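You operate a simulated robot arm through the tools that you are given. There is no shell and no other tool.

Carry out the task below with a simulated robot arm. There is one attempt and no reset: what you move stays moved.

Task
Glue the green panel's marked spot, lay the grey patch once it is tacky and roll it down.
Fine: stand the brush back in the tin; use the orange hand roller and put it back. Set down upright: red brush, orange hand roller. A coat counts when it lies all over at full strength: go over it till it gets no stronger.

It is judged by the outcome, as a careful person would: the job done as asked, and still so three seconds after it is handed in. It fails if anything else is knocked over, pushed out of place, dropped, spilled or broken.

Robot
A 6-joint arm with a three-finger gripper, fixed in place. Base frame: the origin is on the floor under the middle of its stand, x ahead of it, y to its left, z up. Readings come in m, rad, newtons and seconds.
It reaches about 1.213 m from its shoulder. Its first joint turns from -2.897 to 2.897 rad. Payload 4.89 kg.
The TCP is the grasp point between the finger pads, 0.03 m short of the fingertips. In the tool frame z runs along the fingers and y along their closing line. The gripper opens to 0.164 m; its body begins 0.125 m behind the TCP.
Orientation is that of the tool frame in the base frame, as [roll, pitch, yaw] about the fixed x, y, z axes, in that order (R = Rz(yaw) Ry(pitch) Rx(roll)). With the fingers straight down and closing along the base's y, the tool's x points along the base's -x, its y along +y and its z along -z.

Tools
- The arm moves only by the tool jog_arm. Its argument "commands" is a list of rows, each a list of 3 entries, a list of its own where there are three numbers: the shift along the tool's x, y, z in m, then the turn, a rotation vector about the tool's x, y, z in rad, then the opening, from 0 (shut) to 1 (fully open). In form: [[[dx, dy, dz], [wx, wy, wz], claw], ...]. A call has 1 to 20 rows; each row shifts and turns the commanded pose from where the row before left it, along the tool's axes as they then stand. A row lasts 0.2 s, in which the tool goes at most 0.05 m and 0.15 rad; a call with a longer step from one row to the next is refused whole, and so is a gripper value outside its range. Where a pose cannot be reached the arm comes as near as it can. A force on the tool above 40 N (or 10 N above the force at the start of the call, whichever is more), or a blocked arm, ends the call early, and 0.2 s more pass. The fingers move at their own pace (about 0.108 m/s each) and stop on an object; they squeeze with about 31 N. The grip force told is the motor's: it shows also when the fingers shut on nothing. Time passes only in rows, and 0.2 s behind the last, so rows that do not move let the fingers close. It gives the time, the measured TCP pose, the force on the tool (base axes), the opening and the grip force at its end, in the units of the frame above (readings bear some noise), with the torque about the TCP (base axes, N m) and any sound that the robot's microphone picked up.
- Cameras (640 x 400 px; columns grow to the right, rows downward): "scene" is fixed at [0.0502, 0.6476, 1.4283]; the picture's right is [-0.28, -0.96, 0.00], its down [-0.54, 0.15, -0.83] and it looks along [0.80, -0.23, -0.56] (base axes); focal length 324 px, centre (320, 200). "wrist" rides on the gripper at [0.076, -0.002, -0.152] in the tool frame; the picture's right is [0.02, 1.00, 0.00], its down [-0.88, 0.02, -0.47] and it looks along [-0.47, 0.01, 0.88] (tool axes); focal length 247 px, centre (320, 200). There is no depth. A picture from a camera that has moved, and an enlarged one, comes with that camera's place and axes in the base frame and with its lens.
- camera(camera): a new picture of that camera. No time passes.
- lift_body(by): moves the trunk up (or, below 0, down) by that many m; the arm rides with it, the base frame stays. It gives what a move gives, with no picture.
- zoom(camera, box): a new picture of the part [left, top, right, bottom] of that camera's present view, enlarged. No time passes.
- sign_off(): hands the job in; it is judged then, once.

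Nothing tells you positions but the pictures and the camera data. Unless the task says otherwise, let go and move clear before handing in.

The tools are called after "Emit:" as a command line: name --argument value ..., lists and objects as JSON in quotes. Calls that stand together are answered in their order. jog_arm: Moves the arm, as the interface text tells. Its arguments: {"type":"object","properties":{"commands":{"type":"array","items":{"type":"array"}}},"required":["commands"]} The other tools are called the same way: lift_body (by) moves the trunk up or down; camera (camera) takes a picture; zoom (camera, box) takes an enlarged picture of a part of a camera's view; sign_off () hands the job in.

At the start:

```text
t: 0.0
ee_pos: [0.618, 0.0689, 1.138]
orientation: [3.14, 0.0, 3.14]
contact_force: [1.2, -0.8, 0.7]
torque: [-0.03, 0.03, -0.02]
width: 0.1642
finger_force: 0.2
trunk travel left (down, up): [-0.175, 0.215]
```

scene: 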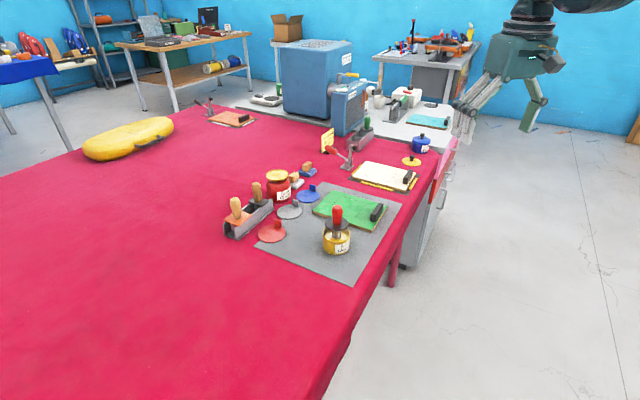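
wrist: 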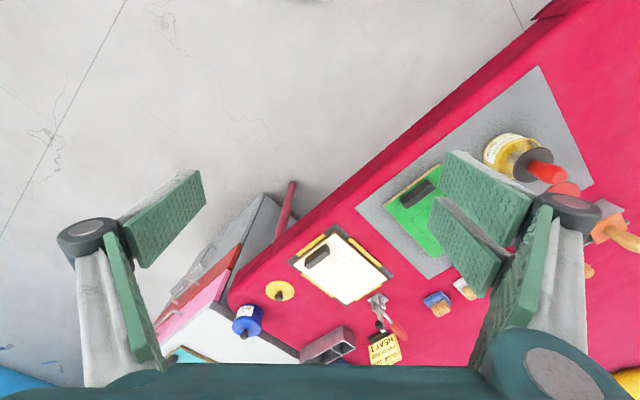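

I see a red-covered bench with a green panel, a glue tin with a red-handled brush, several patches, a roller rack and more. I'll take enlarged pictures first to work out what each thing is and where it sits.

Emit:
zoom --camera "scene" --box '[220, 150, 420, 275]'

Emit:
zoom --camera "scene" --box '[300, 170, 400, 260]'

Emit:
zoom --camera "scene" --box '[215, 150, 325, 250]'

Emit:
zoom --camera "wrist" --box '[360, 100, 640, 300]'

```text
3.20 times, centred on (320, 212) of scene
camera zoom: at [0.0502, 0.6476, 1.4283], right [-0.28, -0.96, 0.0], down [-0.54, 0.15, -0.83], along [0.8, -0.23, -0.56], focal length 1036 px, centre (320, 160)
```

zoom: 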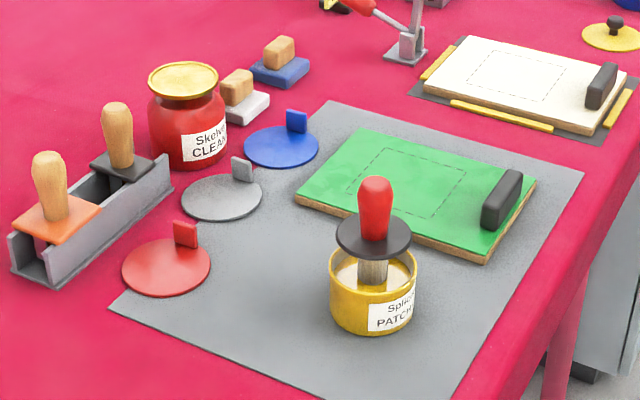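

```text
4.44 times, centred on (350, 215) of scene
camera zoom: at [0.0502, 0.6476, 1.4283], right [-0.28, -0.96, 0.0], down [-0.54, 0.15, -0.83], along [0.8, -0.23, -0.56], focal length 1439 px, centre (187, 133)
```

zoom: 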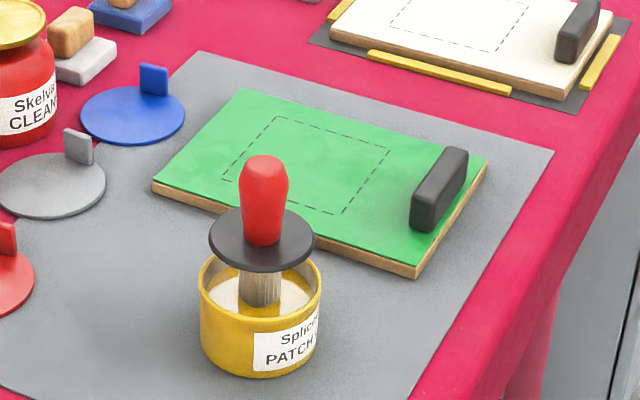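

```text
4.00 times, centred on (270, 200) of scene
camera zoom: at [0.0502, 0.6476, 1.4283], right [-0.28, -0.96, 0.0], down [-0.54, 0.15, -0.83], along [0.8, -0.23, -0.56], focal length 1295 px, centre (520, 200)
```

zoom: 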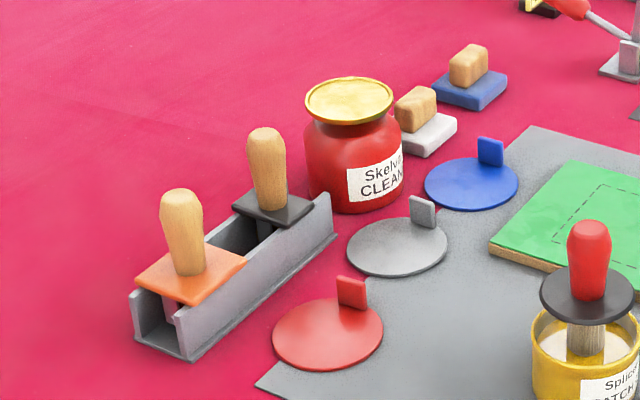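

```text
2.00 times, centred on (500, 200) of wrist
camera zoom: at [0.5433, 0.0666, 1.2914], right [-0.02, 1.0, 0.0], down [0.88, 0.02, 0.47], along [0.47, 0.01, -0.88], focal length 494 px, centre (-40, 200)
```

zoom: 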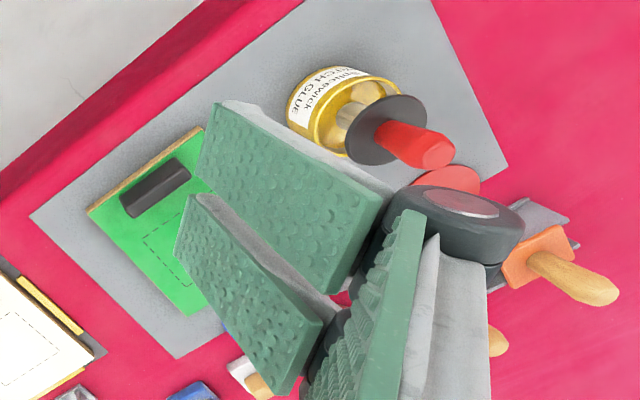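

The tabletop comes out at about z=0.825. The glue tin and brush are near (0.68, 0.42), and the green panel's spot is near (0.83, 0.33). I'll swing the arm over to the left, staying high, for closer wrist views.

Emit:
jog_arm --commands '[[[0, 0.045, 0], [0, 0, 0], 1], [[0, 0.045, 0], [0, 0, 0], 1], [[0, 0.045, 0], [0, 0, 0], 1], [[0, 0.045, 0], [0, 0, 0], 1], [[0, 0.045, 0], [0, 0, 0], 1], [[0, 0.045, 0], [0, 0, 0], 1], [[0, 0.045, 0], [0, 0, 0], 1], [[0, 0, 0], [0, 0, 0], 1]]'

Emit:
camera --camera "wrist"

```text
t: 1.8
ee_pos: [0.6176, 0.3851, 1.1367]
orientation: [3.141, 0.0, 3.14]
contact_force: [0.8, 0.9, 0.3]
torque: [-0.03, 0.04, -0.02]
width: 0.1641
finger_force: 0.1
trunk travel left (down, up): [-0.175, 0.215]
```

```text
taken
camera wrist: at [0.5429, 0.3827, 1.2896], right [-0.02, 1.0, 0.0], down [0.88, 0.02, 0.47], along [0.47, 0.01, -0.88], focal length 247 px, centre (320, 200)
```

wrist: 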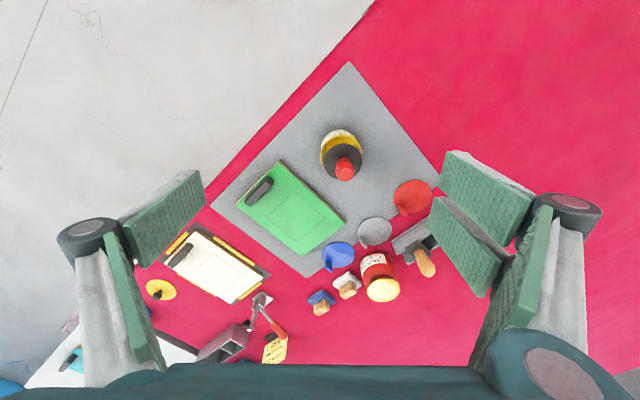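

The mat is in view now, but the fingers hide the roller rack. I'll zoom on what shows, then move farther left for the rack.

Emit:
zoom --camera "wrist" --box '[200, 110, 440, 260]'

Emit:
jog_arm --commands '[[[-0.02, 0.045, 0], [0, 0, 0], 1], [[-0.02, 0.045, 0], [0, 0, 0], 1], [[-0.02, 0.045, 0], [0, 0, 0], 1], [[0, 0.02, 0], [0, 0, 0], 1], [[0, 0, 0], [0, 0, 0], 1]]'

Emit:
camera --camera "wrist"

Emit:
zoom --camera "wrist" --box '[200, 60, 440, 210]'

```text
2.67 times, centred on (320, 185) of wrist
camera zoom: at [0.5429, 0.3827, 1.2896], right [-0.02, 1.0, 0.0], down [0.88, 0.02, 0.47], along [0.47, 0.01, -0.88], focal length 659 px, centre (320, 240)
```

zoom: 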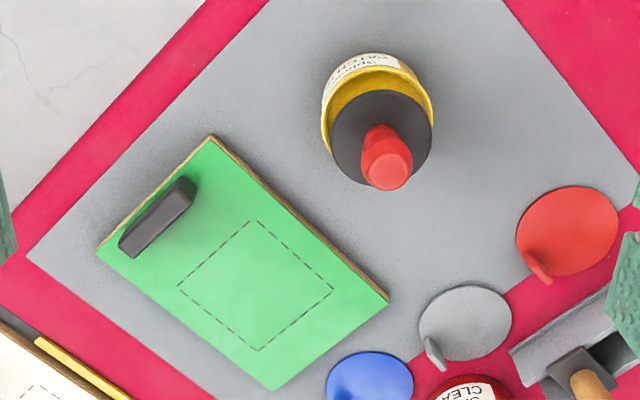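

```text
t: 3.0
ee_pos: [0.6781, 0.5375, 1.1381]
orientation: [-3.141, 0.0, 3.141]
contact_force: [0.5, 1.0, -0.8]
torque: [-0.08, 0.09, 0.02]
width: 0.1639
finger_force: 0.2
trunk travel left (down, up): [-0.175, 0.215]
```

```text
taken
camera wrist: at [0.6032, 0.5355, 1.2917], right [-0.02, 1.0, 0.0], down [0.88, 0.02, 0.47], along [0.47, 0.01, -0.88], focal length 247 px, centre (320, 200)
```

wrist: 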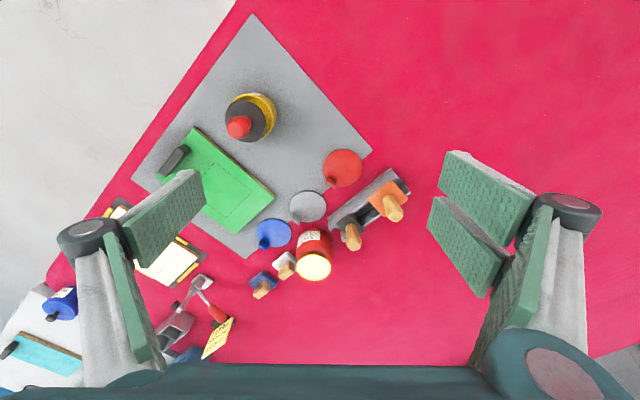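

```text
2.67 times, centred on (320, 135) of wrist
camera zoom: at [0.6032, 0.5355, 1.2917], right [-0.02, 1.0, 0.0], down [0.88, 0.02, 0.47], along [0.47, 0.01, -0.88], focal length 659 px, centre (320, 373)
```

zoom: 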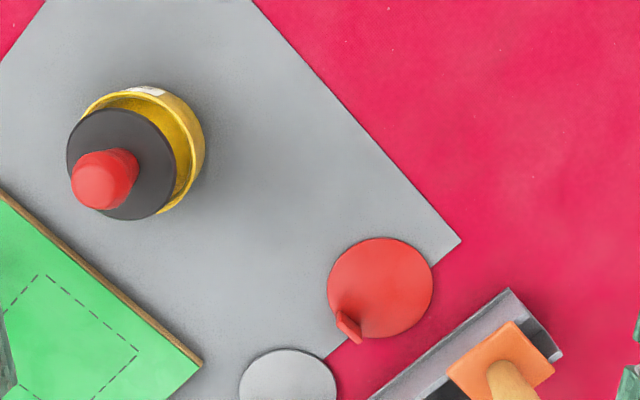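

The tab stands at the edge of the grey disc, and the rack holds an orange and a black roller. Now a closer look at the rack, the patches and the rollers.

Emit:
zoom --camera "wrist" --box '[270, 130, 430, 280]'

Emit:
zoom --camera "scene" --box '[215, 170, 285, 245]'

Emit:
zoom --camera "scene" --box '[265, 175, 325, 225]'

```text
2.67 times, centred on (350, 205) of wrist
camera zoom: at [0.6032, 0.5355, 1.2917], right [-0.02, 1.0, 0.0], down [0.88, 0.02, 0.47], along [0.47, 0.01, -0.88], focal length 659 px, centre (240, 187)
```

zoom: 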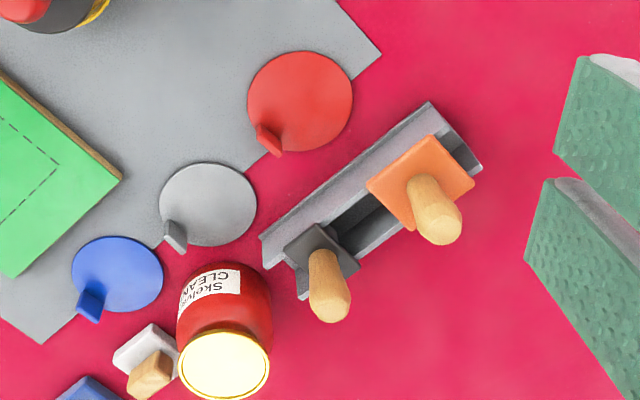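

```text
5.33 times, centred on (250, 208) of scene
camera zoom: at [0.0502, 0.6476, 1.4283], right [-0.28, -0.96, 0.0], down [-0.54, 0.15, -0.83], along [0.8, -0.23, -0.56], focal length 1727 px, centre (693, 160)
```

zoom: 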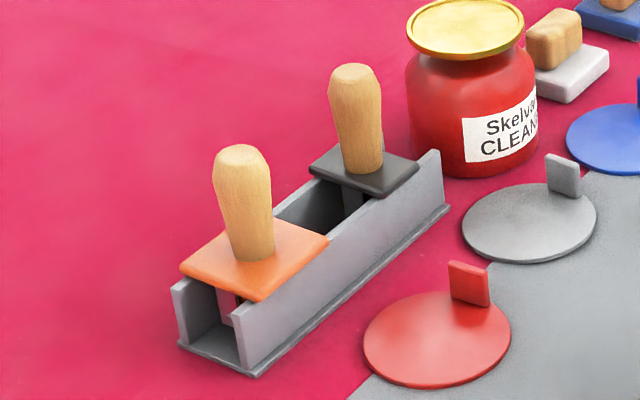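

```text
8.00 times, centred on (295, 200) of scene
camera zoom: at [0.0502, 0.6476, 1.4283], right [-0.28, -0.96, 0.0], down [-0.54, 0.15, -0.83], along [0.8, -0.23, -0.56], focal length 2590 px, centre (520, 200)
```

zoom: 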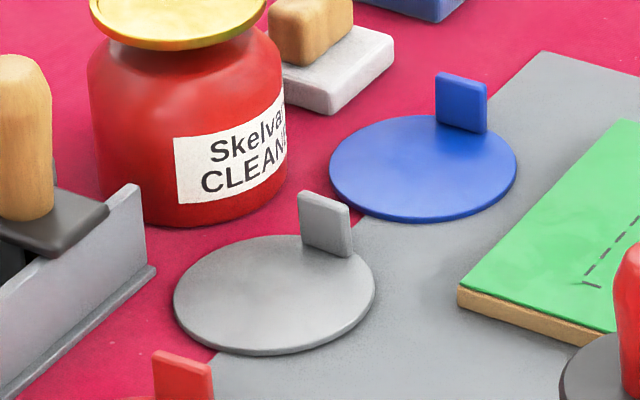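

Everything is laid out at 45° to my base frame: rack, panel, mat and patch tabs. I'll turn the gripper 45° to match and come over the brush in the glue tin at about (0.679, 0.421).

Emit:
jog_arm --commands '[[[0, 0, 0], [0, 0, -0.1309], 1], [[0, 0, 0], [0, 0, -0.1309], 1], [[0, 0, 0], [0, 0, -0.1309], 1], [[0, 0, 0], [0, 0, -0.1309], 1], [[0, 0, 0], [0, 0, -0.1309], 1], [[0, 0, 0], [0, 0, -0.1309], 1], [[0.0272, -0.0277, 0], [0, 0, 0], 1], [[0.0272, -0.0277, 0], [0, 0, 0], 1], [[0.0272, -0.0277, 0], [0, 0, 0], 1], [[0, 0, 0], [0, 0, 0], 1]]'

Emit:
camera --camera "wrist"

Emit:
camera --camera "scene"

```text
t: 5.2
ee_pos: [0.6819, 0.4197, 1.1389]
orientation: [3.14, 0.0, -2.356]
contact_force: [0.1, -0.6, -0.1]
torque: [0.09, -0.04, 0.01]
width: 0.1638
finger_force: 0.1
trunk travel left (down, up): [-0.175, 0.215]
```

```text
taken
camera wrist: at [0.6293, 0.3644, 1.292], right [-0.72, 0.69, 0.0], down [0.61, 0.64, 0.47], along [0.33, 0.34, -0.88], focal length 247 px, centre (320, 200)
```

wrist: 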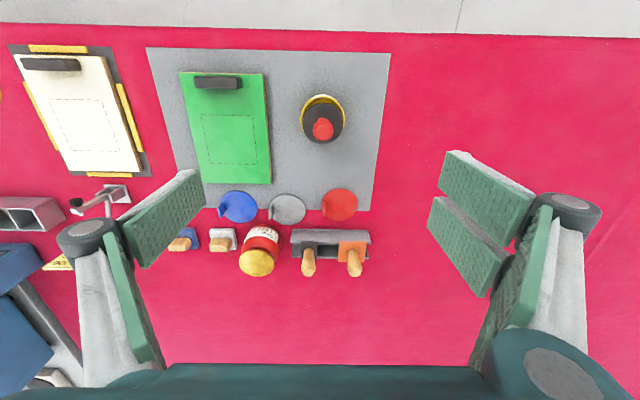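

```text
taken
```

scene: 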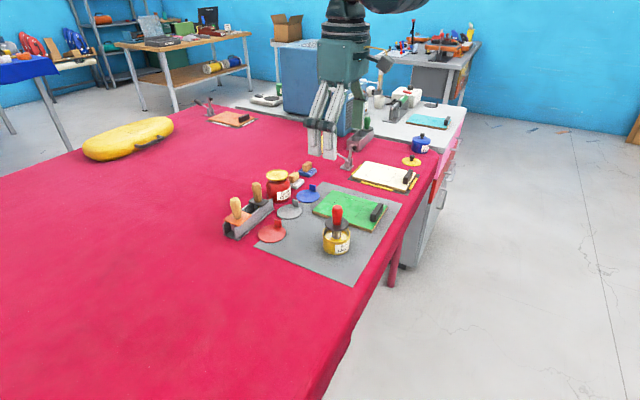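

Emit:
zoom --camera "wrist" --box '[270, 75, 370, 155]'

Emit:
zoom --camera "wrist" --box '[160, 60, 290, 200]'

Emit:
zoom --camera "wrist" --box '[210, 180, 390, 290]'

Emit:
zoom --camera "scene" --box '[315, 200, 365, 260]'

```text
5.00 times, centred on (320, 115) of wrist
camera zoom: at [0.6293, 0.3644, 1.292], right [-0.72, 0.69, 0.0], down [0.61, 0.64, 0.47], along [0.33, 0.34, -0.88], focal length 1235 px, centre (320, 625)
```

zoom: 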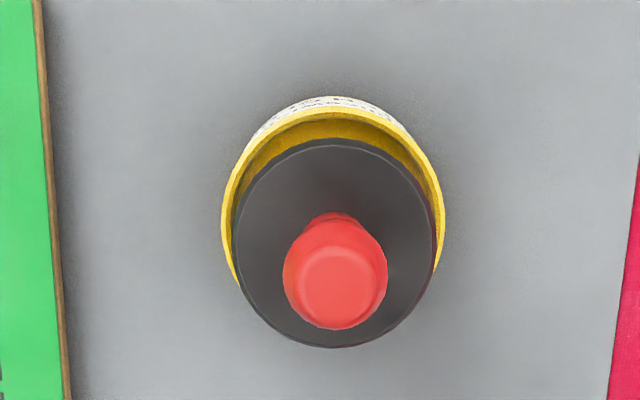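

```text
2.86 times, centred on (225, 130) of wrist
camera zoom: at [0.6293, 0.3644, 1.292], right [-0.72, 0.69, 0.0], down [0.61, 0.64, 0.47], along [0.33, 0.34, -0.88], focal length 706 px, centre (591, 400)
```

zoom: 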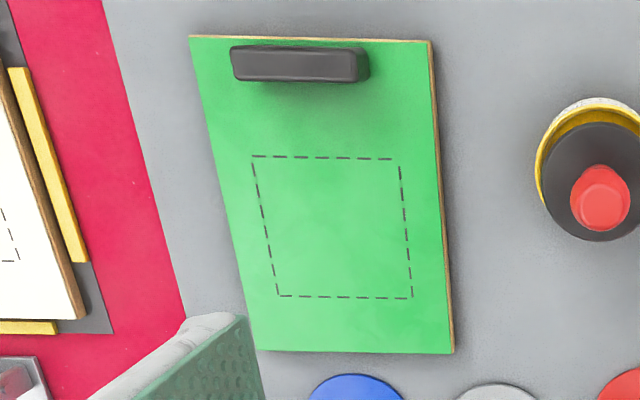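

```text
3.56 times, centred on (300, 235) of wrist
camera zoom: at [0.6293, 0.3644, 1.292], right [-0.72, 0.69, 0.0], down [0.61, 0.64, 0.47], along [0.33, 0.34, -0.88], focal length 878 px, centre (391, 76)
```

zoom: 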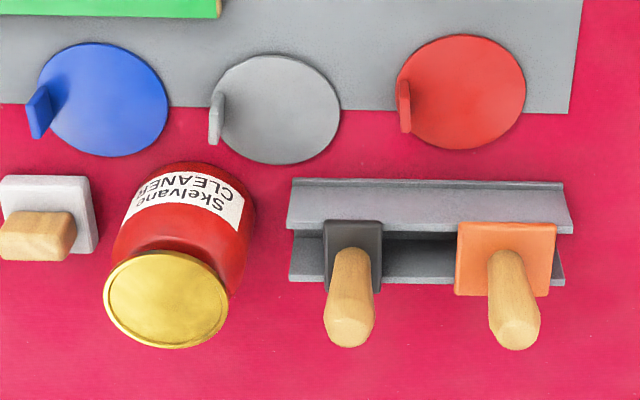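

```text
6.67 times, centred on (340, 230) of scene
camera zoom: at [0.0502, 0.6476, 1.4283], right [-0.28, -0.96, 0.0], down [-0.54, 0.15, -0.83], along [0.8, -0.23, -0.56], focal length 2158 px, centre (187, 0)
```

zoom: 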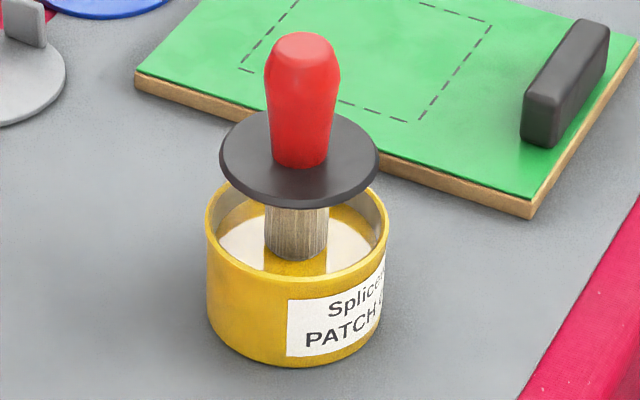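

The red handle is about 3 cm wide, with its top near z≈0.957 and the black guard near z≈0.905. I'll half-close the fingers while high, then come down over the handle.

Emit:
jog_arm --commands '[[[0, 0, 0.03], [0, 0, 0], 0.5], [[0, 0, 0.03], [0, 0, 0], 0.5], [[0, 0, 0.03], [0, 0, 0], 0.5], [[0, 0, 0.03], [0, 0, 0], 0.5], [[0, 0, 0], [0, 0, 0], 0.5], [[0, 0, 0], [0, 0, 0], 0.5]]'

Emit:
camera --camera "wrist"

Emit:
zoom --camera "scene" --box '[270, 110, 420, 260]'

```text
t: 6.6
ee_pos: [0.6811, 0.4216, 1.019]
orientation: [3.141, -0.001, -2.357]
contact_force: [-0.7, 0.5, 0.6]
torque: [0.0, 0.05, 0.02]
width: 0.0821
finger_force: 0.1
trunk travel left (down, up): [-0.175, 0.215]
```

```text
taken
camera wrist: at [0.6288, 0.366, 1.172], right [-0.72, 0.69, 0.0], down [0.61, 0.64, 0.47], along [0.33, 0.34, -0.88], focal length 247 px, centre (320, 200)
```

wrist: 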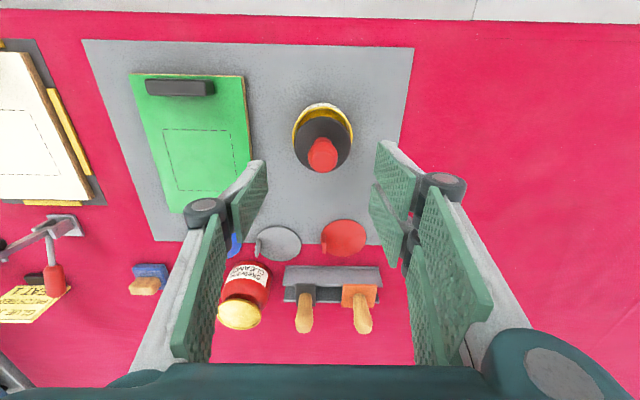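

```text
2.67 times, centred on (345, 185) of scene
camera zoom: at [0.0502, 0.6476, 1.4283], right [-0.28, -0.96, 0.0], down [-0.54, 0.15, -0.83], along [0.8, -0.23, -0.56], focal length 863 px, centre (253, 240)
```

zoom: 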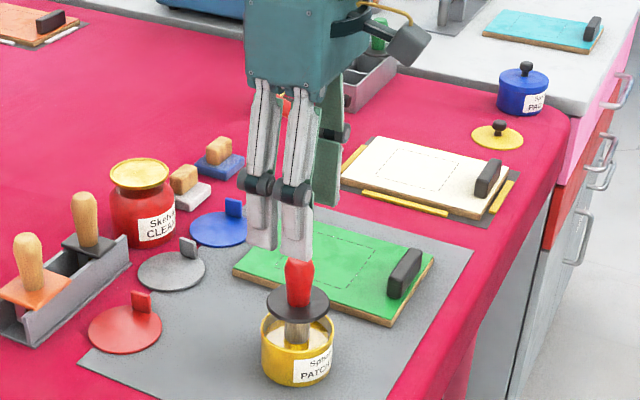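

The finger gap is centred on the handle and everything is clear. I'll lower onto the handle and close.

Emit:
jog_arm --commands '[[[0.0018, 0.001, 0.03], [0, 0, 0], 0.5], [[0, 0, 0.03], [0, 0, 0], 0.5], [[0, 0, 0.016], [0, 0, 0], 0.5], [[0, 0, 0], [0, 0, 0], 0.5]]'

Emit:
zoom --camera "scene" --box '[290, 160, 390, 260]'

Emit:
camera --camera "wrist"

```text
t: 7.6
ee_pos: [0.6781, 0.4218, 0.9409]
orientation: [3.141, -0.002, -2.357]
contact_force: [0.1, -0.1, -0.2]
torque: [-0.04, 0.08, -0.01]
width: 0.082
finger_force: 0.1
trunk travel left (down, up): [-0.175, 0.215]
```

```text
4.00 times, centred on (340, 210) of scene
camera zoom: at [0.0502, 0.6476, 1.4283], right [-0.28, -0.96, 0.0], down [-0.54, 0.15, -0.83], along [0.8, -0.23, -0.56], focal length 1295 px, centre (240, 160)
```

zoom: 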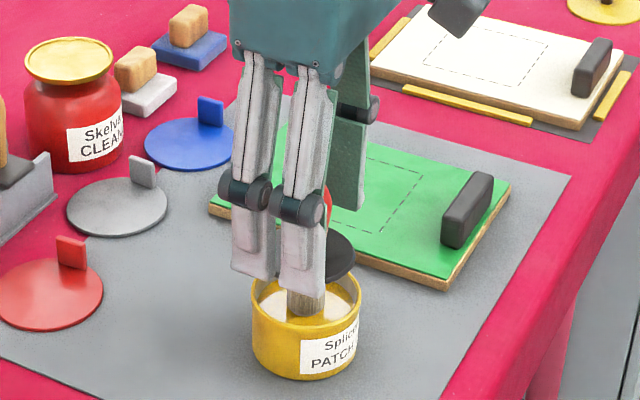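

```text
taken
camera wrist: at [0.6267, 0.3659, 1.0937], right [-0.72, 0.69, 0.0], down [0.61, 0.64, 0.47], along [0.33, 0.34, -0.88], focal length 247 px, centre (320, 200)
```

wrist: 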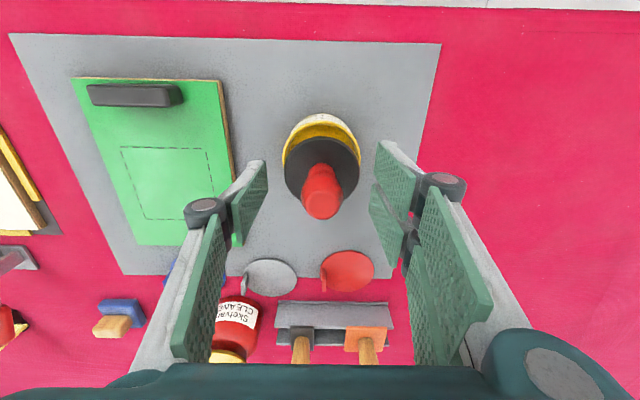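

The handle sits between the pads. Closing on it now.

Emit:
jog_arm --commands '[[[0, 0, 0], [0, 0, 0], 0.25], [[0, 0, 0], [0, 0, 0], 0.1], [[0, 0, 0], [0, 0, 0], 0], [[0, 0, 0], [0, 0, 0], 0], [[0, 0, 0], [0, 0, 0], 0]]'

Emit:
zoom --camera "scene" --box '[290, 160, 390, 260]'

Emit:
camera --camera "wrist"

```text
t: 8.8
ee_pos: [0.6785, 0.4218, 0.9411]
orientation: [3.142, 0.0, -2.357]
contact_force: [0.7, -0.6, 0.2]
torque: [0.0, 0.01, 0.01]
width: 0.0264
finger_force: 30.9
trunk travel left (down, up): [-0.175, 0.215]
```

```text
4.00 times, centred on (340, 210) of scene
camera zoom: at [0.0502, 0.6476, 1.4283], right [-0.28, -0.96, 0.0], down [-0.54, 0.15, -0.83], along [0.8, -0.23, -0.56], focal length 1295 px, centre (240, 160)
```

zoom: 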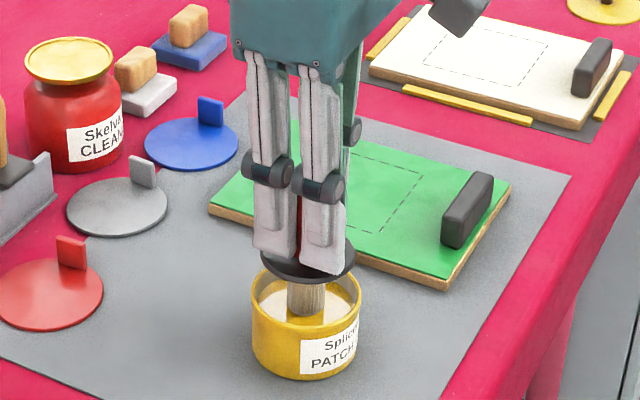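

```text
taken
camera wrist: at [0.6264, 0.3657, 1.094], right [-0.72, 0.69, 0.0], down [0.61, 0.64, 0.47], along [0.33, 0.34, -0.88], focal length 247 px, centre (320, 200)
```

wrist: 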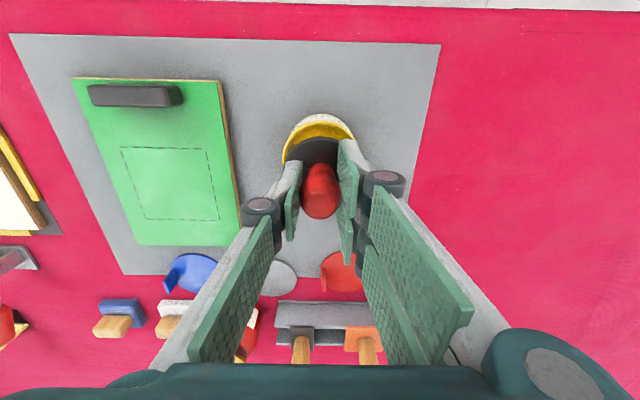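

The brush is held firmly with an opening of 0.026 m. I'll lift it straight out of the tin and look at the bristles.

Emit:
jog_arm --commands '[[[0, 0, -0.02], [0, 0, 0], 0], [[0, 0, -0.02], [0, 0, 0], 0], [[0, 0, -0.02], [0, 0, 0], 0], [[0, 0, -0.02], [0, 0, 0], 0], [[0, 0, 0], [0, 0, 0], 0]]'

Emit:
zoom --camera "scene" --box '[290, 140, 390, 260]'

Emit:
camera --camera "wrist"

```text
t: 10.0
ee_pos: [0.6778, 0.4225, 1.0209]
orientation: [3.14, 0.0, -2.358]
contact_force: [-0.4, -0.4, -0.6]
torque: [0.02, -0.03, 0.03]
width: 0.0264
finger_force: 30.9
trunk travel left (down, up): [-0.175, 0.215]
```

```text
3.33 times, centred on (340, 200) of scene
camera zoom: at [0.0502, 0.6476, 1.4283], right [-0.28, -0.96, 0.0], down [-0.54, 0.15, -0.83], along [0.8, -0.23, -0.56], focal length 1079 px, centre (253, 200)
```

zoom: 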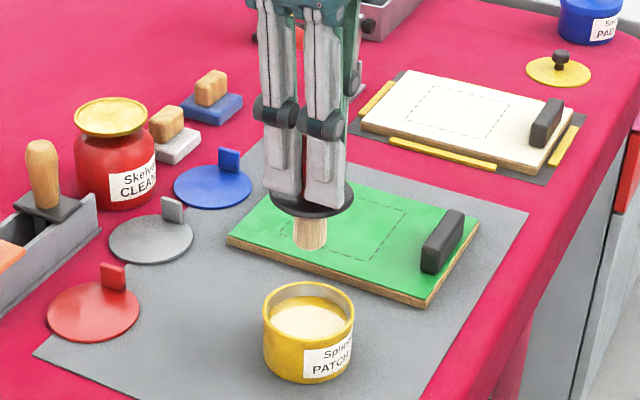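

```text
taken
camera wrist: at [0.6258, 0.367, 1.1742], right [-0.72, 0.69, 0.0], down [0.61, 0.64, 0.47], along [0.33, 0.34, -0.88], focal length 247 px, centre (320, 200)
```

wrist: 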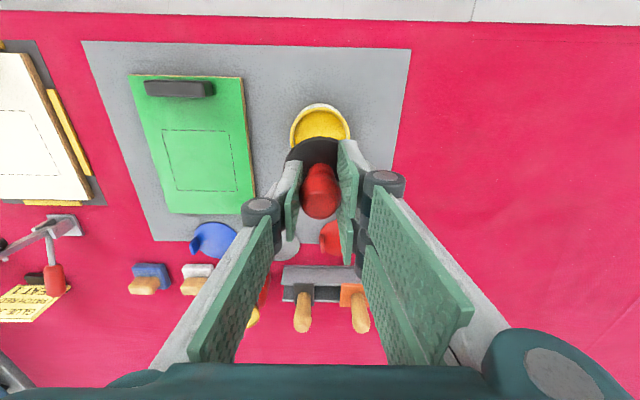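

Emit:
zoom --camera "scene" --box '[315, 180, 365, 260]'

Emit:
zoom --camera "scene" --box '[325, 190, 355, 220]'

```text
5.00 times, centred on (340, 220) of scene
camera zoom: at [0.0502, 0.6476, 1.4283], right [-0.28, -0.96, 0.0], down [-0.54, 0.15, -0.83], along [0.8, -0.23, -0.56], focal length 1619 px, centre (220, 100)
```

zoom: 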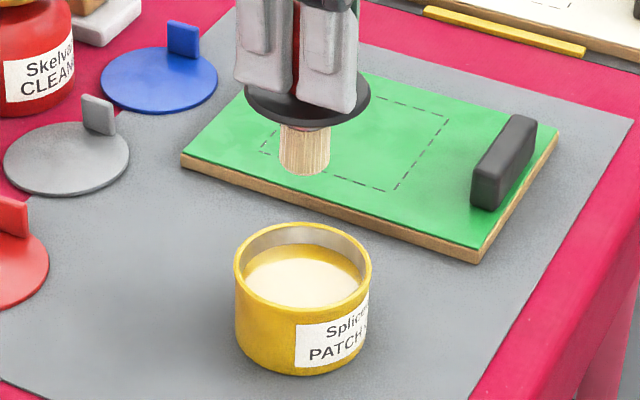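

```text
13.33 times, centred on (340, 205) of scene
camera zoom: at [0.0502, 0.6476, 1.4283], right [-0.28, -0.96, 0.0], down [-0.54, 0.15, -0.83], along [0.8, -0.23, -0.56], focal length 4317 px, centre (53, 133)
```

zoom: 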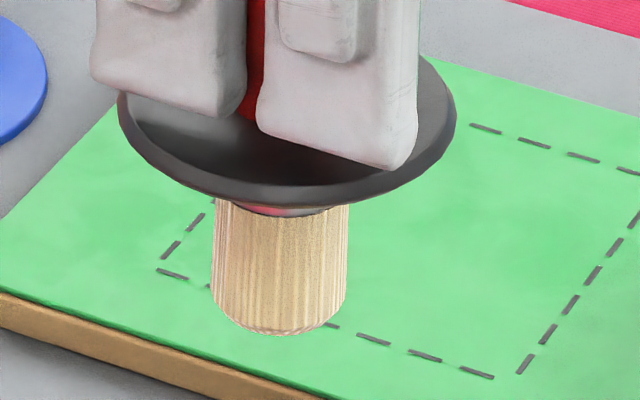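

The bristle end works out about 0.079 m below the TCP and roughly 26 mm wide. The marked square is about 9 cm across, centred near (0.831, 0.334). I'll carry the brush over its first corner and lower gently until it touches.

Emit:
jog_arm --commands '[[[-0.0024, -0.0336, 0], [0, 0, 0], 0], [[-0.0024, -0.0336, 0], [0, 0, 0], 0], [[-0.0024, -0.0336, 0], [0, 0, 0], 0], [[-0.0024, -0.0336, 0], [0, 0, 0], 0], [[0, 0, 0.04], [0, 0, 0], 0], [[0, 0, 0.04], [0, 0, 0], 0], [[0, 0, 0.015], [0, 0, 0], 0], [[0, 0, 0], [0, 0, 0], 0]]'

Emit:
zoom --camera "scene" --box '[310, 170, 390, 235]'

Emit:
camera --camera "wrist"

```text
t: 11.8
ee_pos: [0.7801, 0.3344, 0.9275]
orientation: [3.141, 0.001, -2.356]
contact_force: [0.7, 0.1, -0.7]
torque: [0.02, 0.09, 0.0]
width: 0.0265
finger_force: 30.7
trunk travel left (down, up): [-0.175, 0.215]
```

```text
6.15 times, centred on (350, 202) of scene
camera zoom: at [0.0502, 0.6476, 1.4283], right [-0.28, -0.96, 0.0], down [-0.54, 0.15, -0.83], along [0.8, -0.23, -0.56], focal length 1992 px, centre (135, 185)
```

zoom: 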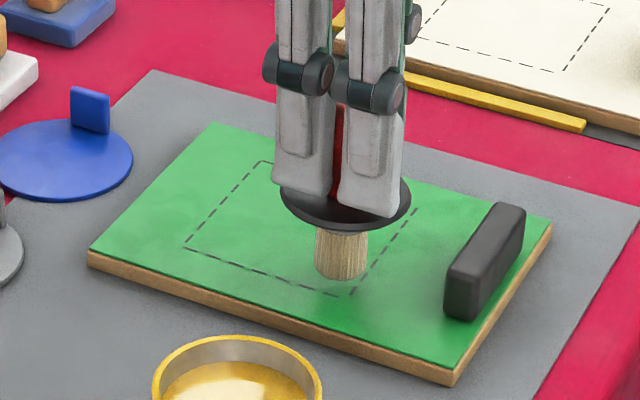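

```text
taken
camera wrist: at [0.7278, 0.278, 1.0804], right [-0.72, 0.69, 0.0], down [0.61, 0.64, 0.47], along [0.33, 0.34, -0.88], focal length 247 px, centre (320, 200)
```

wrist: 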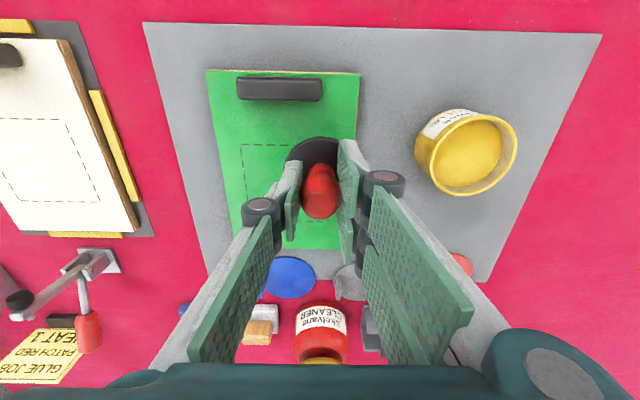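

The brush is about 1 cm above the panel at the near corner of the spot. I'll lower in small steps and watch the force, and also read the sticky note that has come into view.

Emit:
jog_arm --commands '[[[0, 0, 0.004], [0, 0, 0], 0], [[0, 0, 0.004], [0, 0, 0], 0], [[0, 0, 0], [0, 0, 0], 0]]'

Emit:
zoom --camera "scene" --box '[330, 180, 380, 230]'

Emit:
zoom --camera "wrist" --box '[0, 230, 140, 395]'

```text
t: 12.6
ee_pos: [0.7802, 0.3332, 0.9199]
orientation: [3.141, 0.001, -2.357]
contact_force: [0.4, 0.5, -0.5]
torque: [0.04, 0.01, 0.0]
width: 0.0267
finger_force: 30.7
trunk travel left (down, up): [-0.175, 0.215]
```

```text
8.00 times, centred on (355, 205) of scene
camera zoom: at [0.0502, 0.6476, 1.4283], right [-0.28, -0.96, 0.0], down [-0.54, 0.15, -0.83], along [0.8, -0.23, -0.56], focal length 2590 px, centre (40, 160)
```

zoom: 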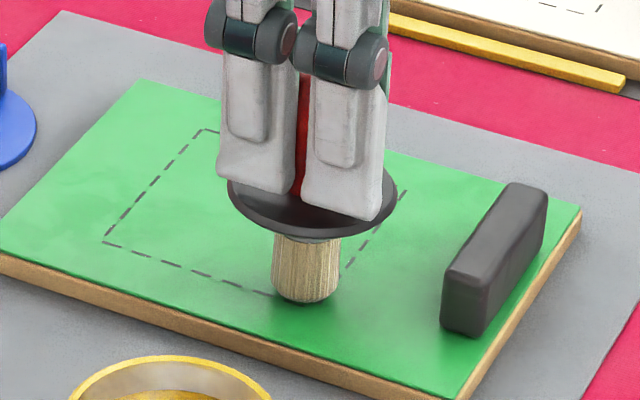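

```text
2.42 times, centred on (70, 312) of wrist
camera zoom: at [0.7274, 0.2782, 1.0729], right [-0.72, 0.69, 0.0], down [0.61, 0.64, 0.47], along [0.33, 0.34, -0.88], focal length 599 px, centre (926, -73)
```

zoom: 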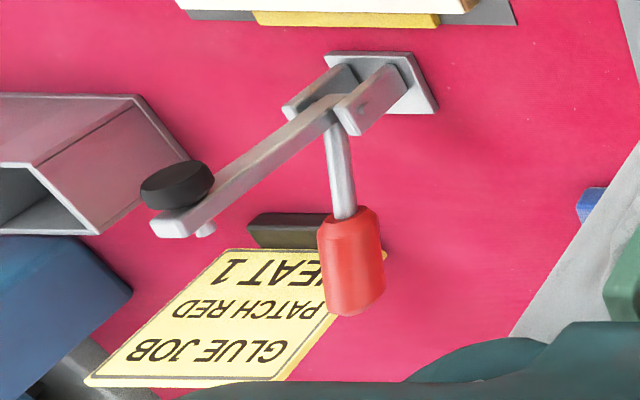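

The note on the stand says "GLUE JOB / PATCH RED / HEAT 1". It's just a sign on the bench and not part of your request, so I'm keeping to the grey patch. The bristles are almost on the panel, so I'll keep lowering in small steps.

Emit:
jog_arm --commands '[[[0, 0, 0.002], [0, 0, 0], 0], [[0, 0, 0.002], [0, 0, 0], 0], [[0, 0, 0], [0, 0, 0], 0]]'

Emit:
zoom --camera "scene" --box '[330, 180, 380, 230]'

```text
t: 13.4
ee_pos: [0.7789, 0.3332, 0.9169]
orientation: [3.141, 0.002, -2.356]
contact_force: [2.4, 1.8, 10.2]
torque: [0.09, -0.22, 0.01]
width: 0.0266
finger_force: 31.3
trunk travel left (down, up): [-0.175, 0.215]
```

```text
8.00 times, centred on (355, 205) of scene
camera zoom: at [0.0502, 0.6476, 1.4283], right [-0.28, -0.96, 0.0], down [-0.54, 0.15, -0.83], along [0.8, -0.23, -0.56], focal length 2590 px, centre (40, 160)
```

zoom: 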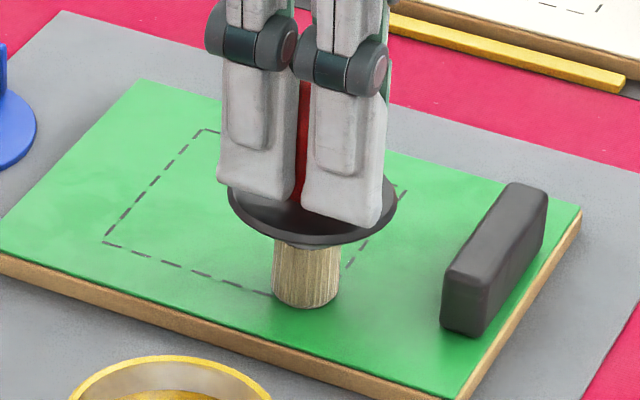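

The bristles are touching, at about 10 N. I'll ease off 1 mm and make a first short stroke to see whether glue is laid and the panel stays put.

Emit:
jog_arm --commands '[[[0, 0, -0.001], [0, 0, 0], 0], [[0, -0.018, 0], [0, 0, 0], 0], [[0, -0.018, 0], [0, 0, 0], 0], [[0, -0.018, 0], [0, 0, 0], 0], [[0, -0.018, 0], [0, 0, 0], 0]]'

Emit:
zoom --camera "scene" --box '[310, 170, 390, 235]'

Emit:
camera --camera "wrist"

```text
t: 14.6
ee_pos: [0.8309, 0.2832, 0.9177]
orientation: [3.141, 0.001, -2.355]
contact_force: [-0.7, -0.9, 4.4]
torque: [-0.16, 0.01, 0.0]
width: 0.0267
finger_force: 30.6
trunk travel left (down, up): [-0.175, 0.215]
```

```text
6.15 times, centred on (350, 202) of scene
camera zoom: at [0.0502, 0.6476, 1.4283], right [-0.28, -0.96, 0.0], down [-0.54, 0.15, -0.83], along [0.8, -0.23, -0.56], focal length 1992 px, centre (135, 185)
```

zoom: 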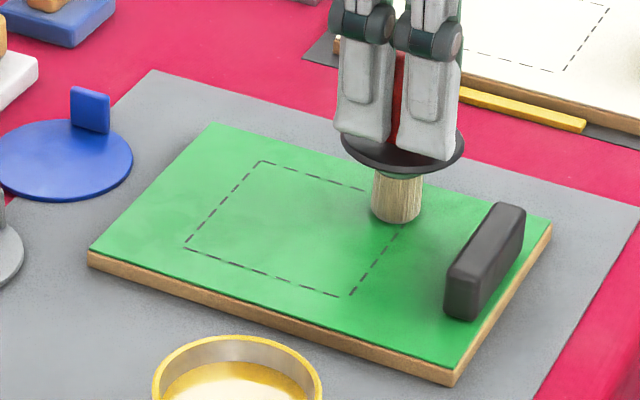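

```text
taken
camera wrist: at [0.7792, 0.2268, 1.0698], right [-0.72, 0.69, 0.0], down [0.61, 0.64, 0.47], along [0.33, 0.34, -0.88], focal length 247 px, centre (320, 200)
```

wrist: 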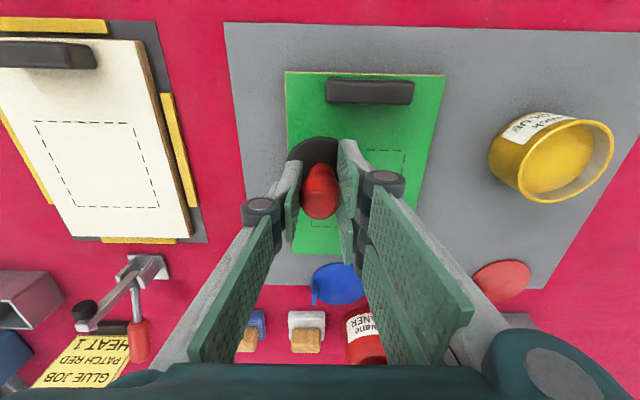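

Emit:
zoom --camera "scene" --box '[325, 185, 375, 225]'

Emit:
zoom --camera "scene" --box '[315, 215, 360, 260]'

Emit:
zoom --camera "wrist" --box '[480, 100, 640, 210]'

```text
10.00 times, centred on (350, 205) of scene
camera zoom: at [0.0502, 0.6476, 1.4283], right [-0.28, -0.96, 0.0], down [-0.54, 0.15, -0.83], along [0.8, -0.23, -0.56], focal length 3238 px, centre (20, 150)
```

zoom: 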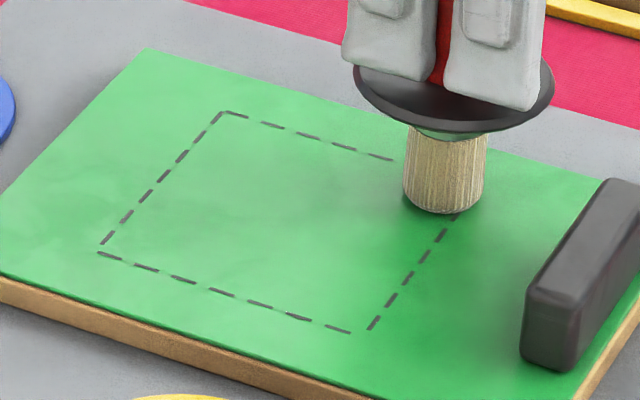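

```text
8.89 times, centred on (338, 238) of scene
camera zoom: at [0.0502, 0.6476, 1.4283], right [-0.28, -0.96, 0.0], down [-0.54, 0.15, -0.83], along [0.8, -0.23, -0.56], focal length 2878 px, centre (164, -133)
```

zoom: 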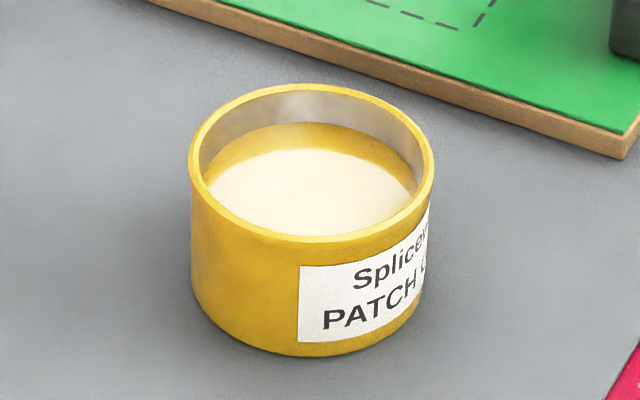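

```text
3.64 times, centred on (560, 155) of wrist
camera zoom: at [0.7792, 0.2268, 1.0698], right [-0.72, 0.69, 0.0], down [0.61, 0.64, 0.47], along [0.33, 0.34, -0.88], focal length 898 px, centre (-553, 364)
```

zoom: 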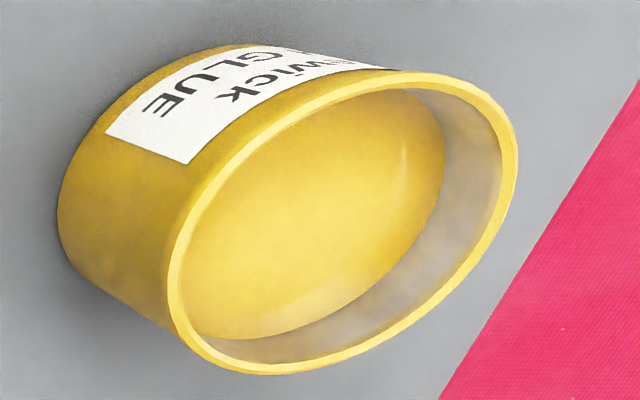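

No glue shows clearly yet. I'll stroke back along the same line, lift, and look at the panel unobstructed from both cameras before judging how loaded the brush is.

Emit:
jog_arm --commands '[[[0, 0.018, 0], [0, 0, 0], 0], [[0, 0.018, 0], [0, 0, 0], 0], [[0, 0.018, 0], [0, 0, 0], 0], [[0, 0.018, 0], [0, 0, 0], 0], [[0, 0, -0.03], [0, 0, 0], 0], [[0, 0.03, -0.03], [0, 0, 0], 0], [[0, 0.03, -0.03], [0, 0, 0], 0], [[0, 0.03, 0], [0, 0, 0], 0], [[0, 0, 0], [0, 0, 0], 0]]'

Emit:
zoom --camera "scene" --box '[310, 180, 390, 235]'

Emit:
camera --camera "wrist"

```text
t: 16.6
ee_pos: [0.7131, 0.3976, 1.0063]
orientation: [-3.141, 0.002, -2.355]
contact_force: [0.3, -0.1, -0.5]
torque: [-0.01, -0.1, -0.02]
width: 0.0264
finger_force: 31.0
trunk travel left (down, up): [-0.175, 0.215]
```

```text
7.27 times, centred on (350, 208) of scene
camera zoom: at [0.0502, 0.6476, 1.4283], right [-0.28, -0.96, 0.0], down [-0.54, 0.15, -0.83], along [0.8, -0.23, -0.56], focal length 2355 px, centre (102, 146)
```

zoom: 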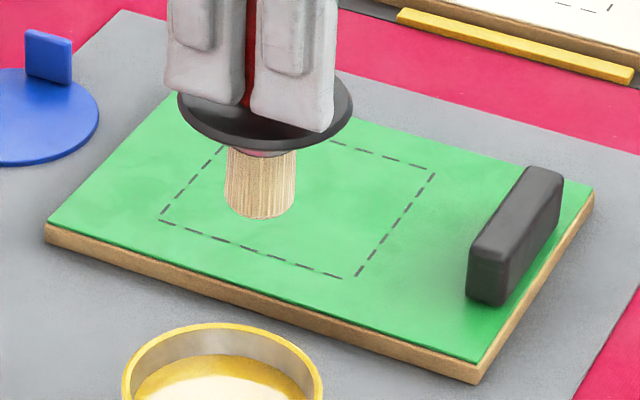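

```text
taken
camera wrist: at [0.6611, 0.3413, 1.1597], right [-0.72, 0.69, 0.0], down [0.61, 0.64, 0.47], along [0.33, 0.34, -0.88], focal length 247 px, centre (320, 200)
```

wrist: 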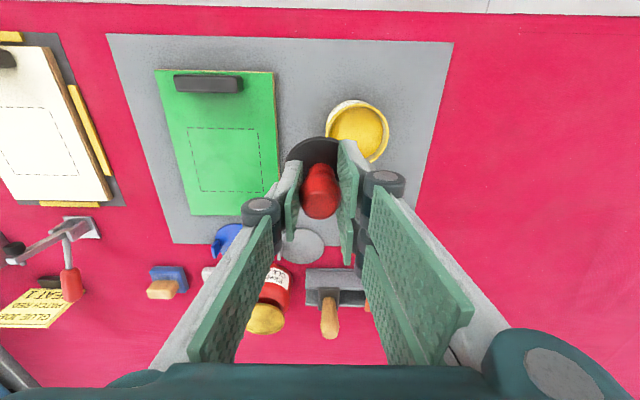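

Emit:
zoom --camera "wrist" --box '[150, 60, 290, 220]'

Emit:
zoom --camera "scene" --box '[330, 190, 350, 210]'

Emit:
zoom --camera "scene" --box '[340, 195, 380, 225]'

```text
2.50 times, centred on (220, 140) of wrist
camera zoom: at [0.6611, 0.3413, 1.1597], right [-0.72, 0.69, 0.0], down [0.61, 0.64, 0.47], along [0.33, 0.34, -0.88], focal length 617 px, centre (570, 350)
```

zoom: 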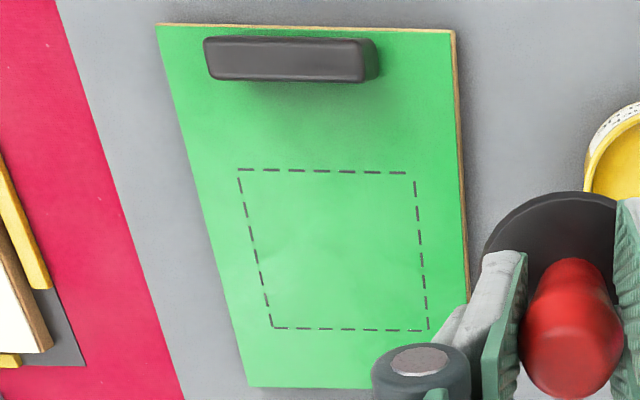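

```text
16.00 times, centred on (340, 200) of scene
camera zoom: at [0.0502, 0.6476, 1.4283], right [-0.28, -0.96, 0.0], down [-0.54, 0.15, -0.83], along [0.8, -0.23, -0.56], focal length 5180 px, centre (0, 200)
```

zoom: 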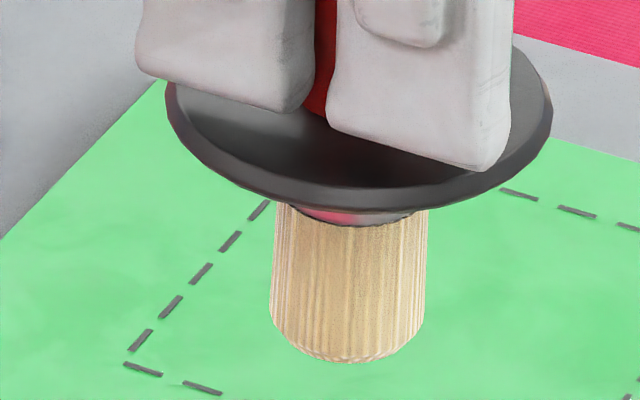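

```text
13.33 times, centred on (360, 210) of scene
camera zoom: at [0.0502, 0.6476, 1.4283], right [-0.28, -0.96, 0.0], down [-0.54, 0.15, -0.83], along [0.8, -0.23, -0.56], focal length 4317 px, centre (-213, 67)
```

zoom: 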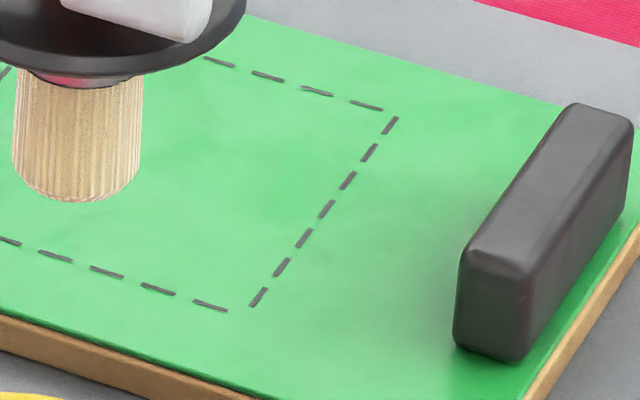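

The panel is unmarked, so the brush is dry and has to be dipped. I'll go back over the tin and lower it into the glue, checking the force.

Emit:
jog_arm --commands '[[[0.0048, 0.0222, 0], [0, 0, 0], 0], [[0.0048, 0.0222, 0], [0, 0, 0], 0], [[0, 0, 0], [0, 0, 0], 0], [[0, 0, 0.03], [0, 0, 0], 0], [[0, 0, 0.03], [0, 0, 0], 0], [[0, 0, 0.004], [0, 0, 0], 0], [[0, 0, 0.002], [0, 0, 0], 0], [[0, 0, 0], [0, 0, 0], 0]]'

Emit:
zoom --camera "scene" --box '[315, 200, 365, 260]'

```text
t: 18.4
ee_pos: [0.6763, 0.4222, 0.941]
orientation: [3.141, 0.001, -2.357]
contact_force: [-0.5, -1.0, 5.6]
torque: [-0.07, -0.01, -0.02]
width: 0.0268
finger_force: 30.9
trunk travel left (down, up): [-0.175, 0.215]
```

```text
6.67 times, centred on (340, 230) of scene
camera zoom: at [0.0502, 0.6476, 1.4283], right [-0.28, -0.96, 0.0], down [-0.54, 0.15, -0.83], along [0.8, -0.23, -0.56], focal length 2158 px, centre (187, 0)
```

zoom: 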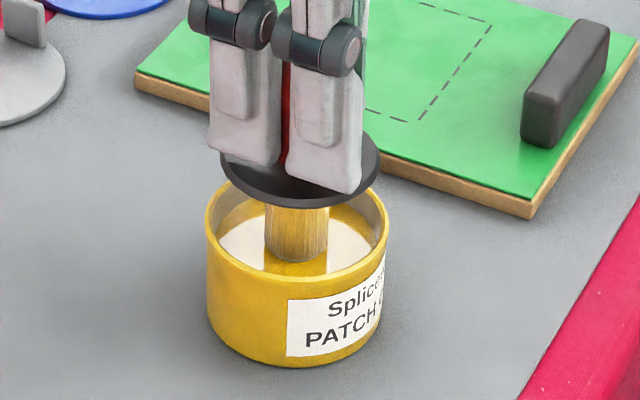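

The bristles now look golden as they touch the glue. I'll dwell briefly, lift, and check.

Emit:
jog_arm --commands '[[[0, 0, 0], [0, 0, 0], 0], [[0, 0, 0], [0, 0, 0], 0], [[0, 0, -0.01], [0, 0, 0], 0], [[0, 0, -0.02], [0, 0, 0], 0], [[0, 0, -0.036], [0, 0, 0], 0], [[0, 0, 0], [0, 0, 0], 0]]'

Emit:
zoom --camera "scene" --box '[315, 180, 365, 260]'

Emit:
zoom --camera "scene" --box '[325, 190, 355, 220]'

```text
t: 19.8
ee_pos: [0.676, 0.4229, 1.0055]
orientation: [-3.141, -0.001, -2.354]
contact_force: [-0.5, -0.1, -1.7]
torque: [0.02, 0.0, -0.03]
width: 0.0266
finger_force: 31.4
trunk travel left (down, up): [-0.175, 0.215]
```

```text
5.00 times, centred on (340, 220) of scene
camera zoom: at [0.0502, 0.6476, 1.4283], right [-0.28, -0.96, 0.0], down [-0.54, 0.15, -0.83], along [0.8, -0.23, -0.56], focal length 1619 px, centre (220, 100)
```

zoom: 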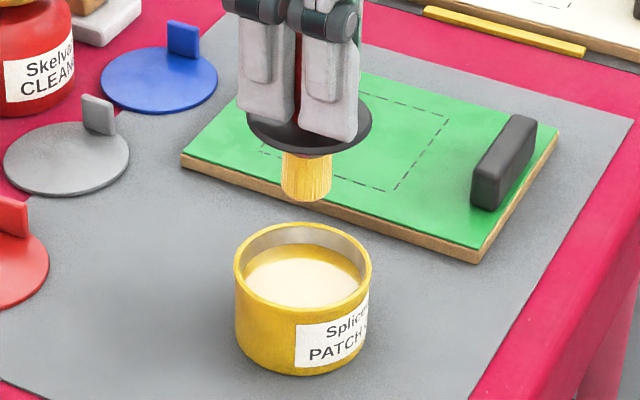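

```text
13.33 times, centred on (340, 205) of scene
camera zoom: at [0.0502, 0.6476, 1.4283], right [-0.28, -0.96, 0.0], down [-0.54, 0.15, -0.83], along [0.8, -0.23, -0.56], focal length 4317 px, centre (53, 133)
```

zoom: 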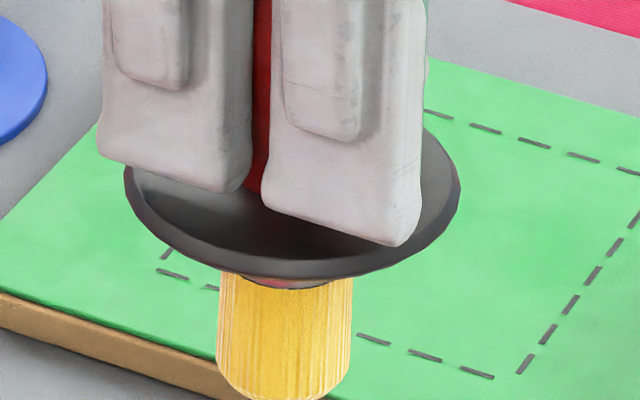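

The brush is loaded now; the bristles are a golden glue colour. I'll return to the first corner of the spot and lay the first stroke.

Emit:
jog_arm --commands '[[[-0.0024, -0.0336, 0], [0, 0, 0], 0], [[-0.0024, -0.0336, 0], [0, 0, 0], 0], [[-0.0024, -0.0336, 0], [0, 0, 0], 0], [[-0.0024, -0.0336, 0], [0, 0, 0], 0], [[0, 0, 0.04], [0, 0, 0], 0], [[0, 0, 0.04], [0, 0, 0], 0], [[0, 0, 0.006], [0, 0, 0], 0], [[0, 0, 0.003], [0, 0, 0], 0], [[0, -0.018, 0], [0, 0, 0], 0], [[0, -0.018, 0], [0, 0, 0], 0], [[0, -0.018, 0], [0, 0, 0], 0], [[0, -0.018, 0], [0, 0, 0], 0]]'

Emit:
zoom --camera "scene" --box '[310, 170, 390, 235]'

```text
t: 22.4
ee_pos: [0.8299, 0.2844, 0.9167]
orientation: [-3.141, 0.0, -2.357]
contact_force: [-0.1, 0.3, -0.3]
torque: [-0.12, -0.07, -0.01]
width: 0.0264
finger_force: 30.7
trunk travel left (down, up): [-0.175, 0.215]
```

```text
6.15 times, centred on (350, 202) of scene
camera zoom: at [0.0502, 0.6476, 1.4283], right [-0.28, -0.96, 0.0], down [-0.54, 0.15, -0.83], along [0.8, -0.23, -0.56], focal length 1992 px, centre (135, 185)
```

zoom: 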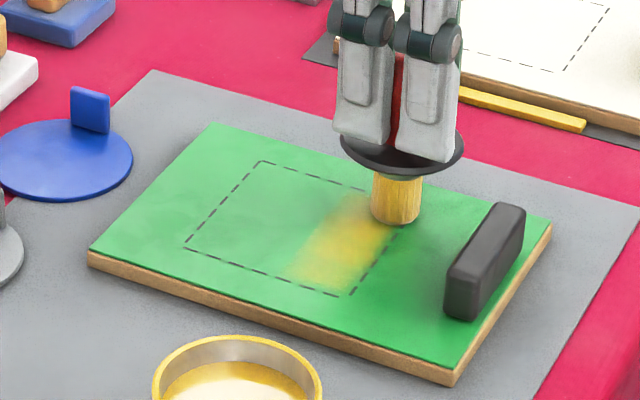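

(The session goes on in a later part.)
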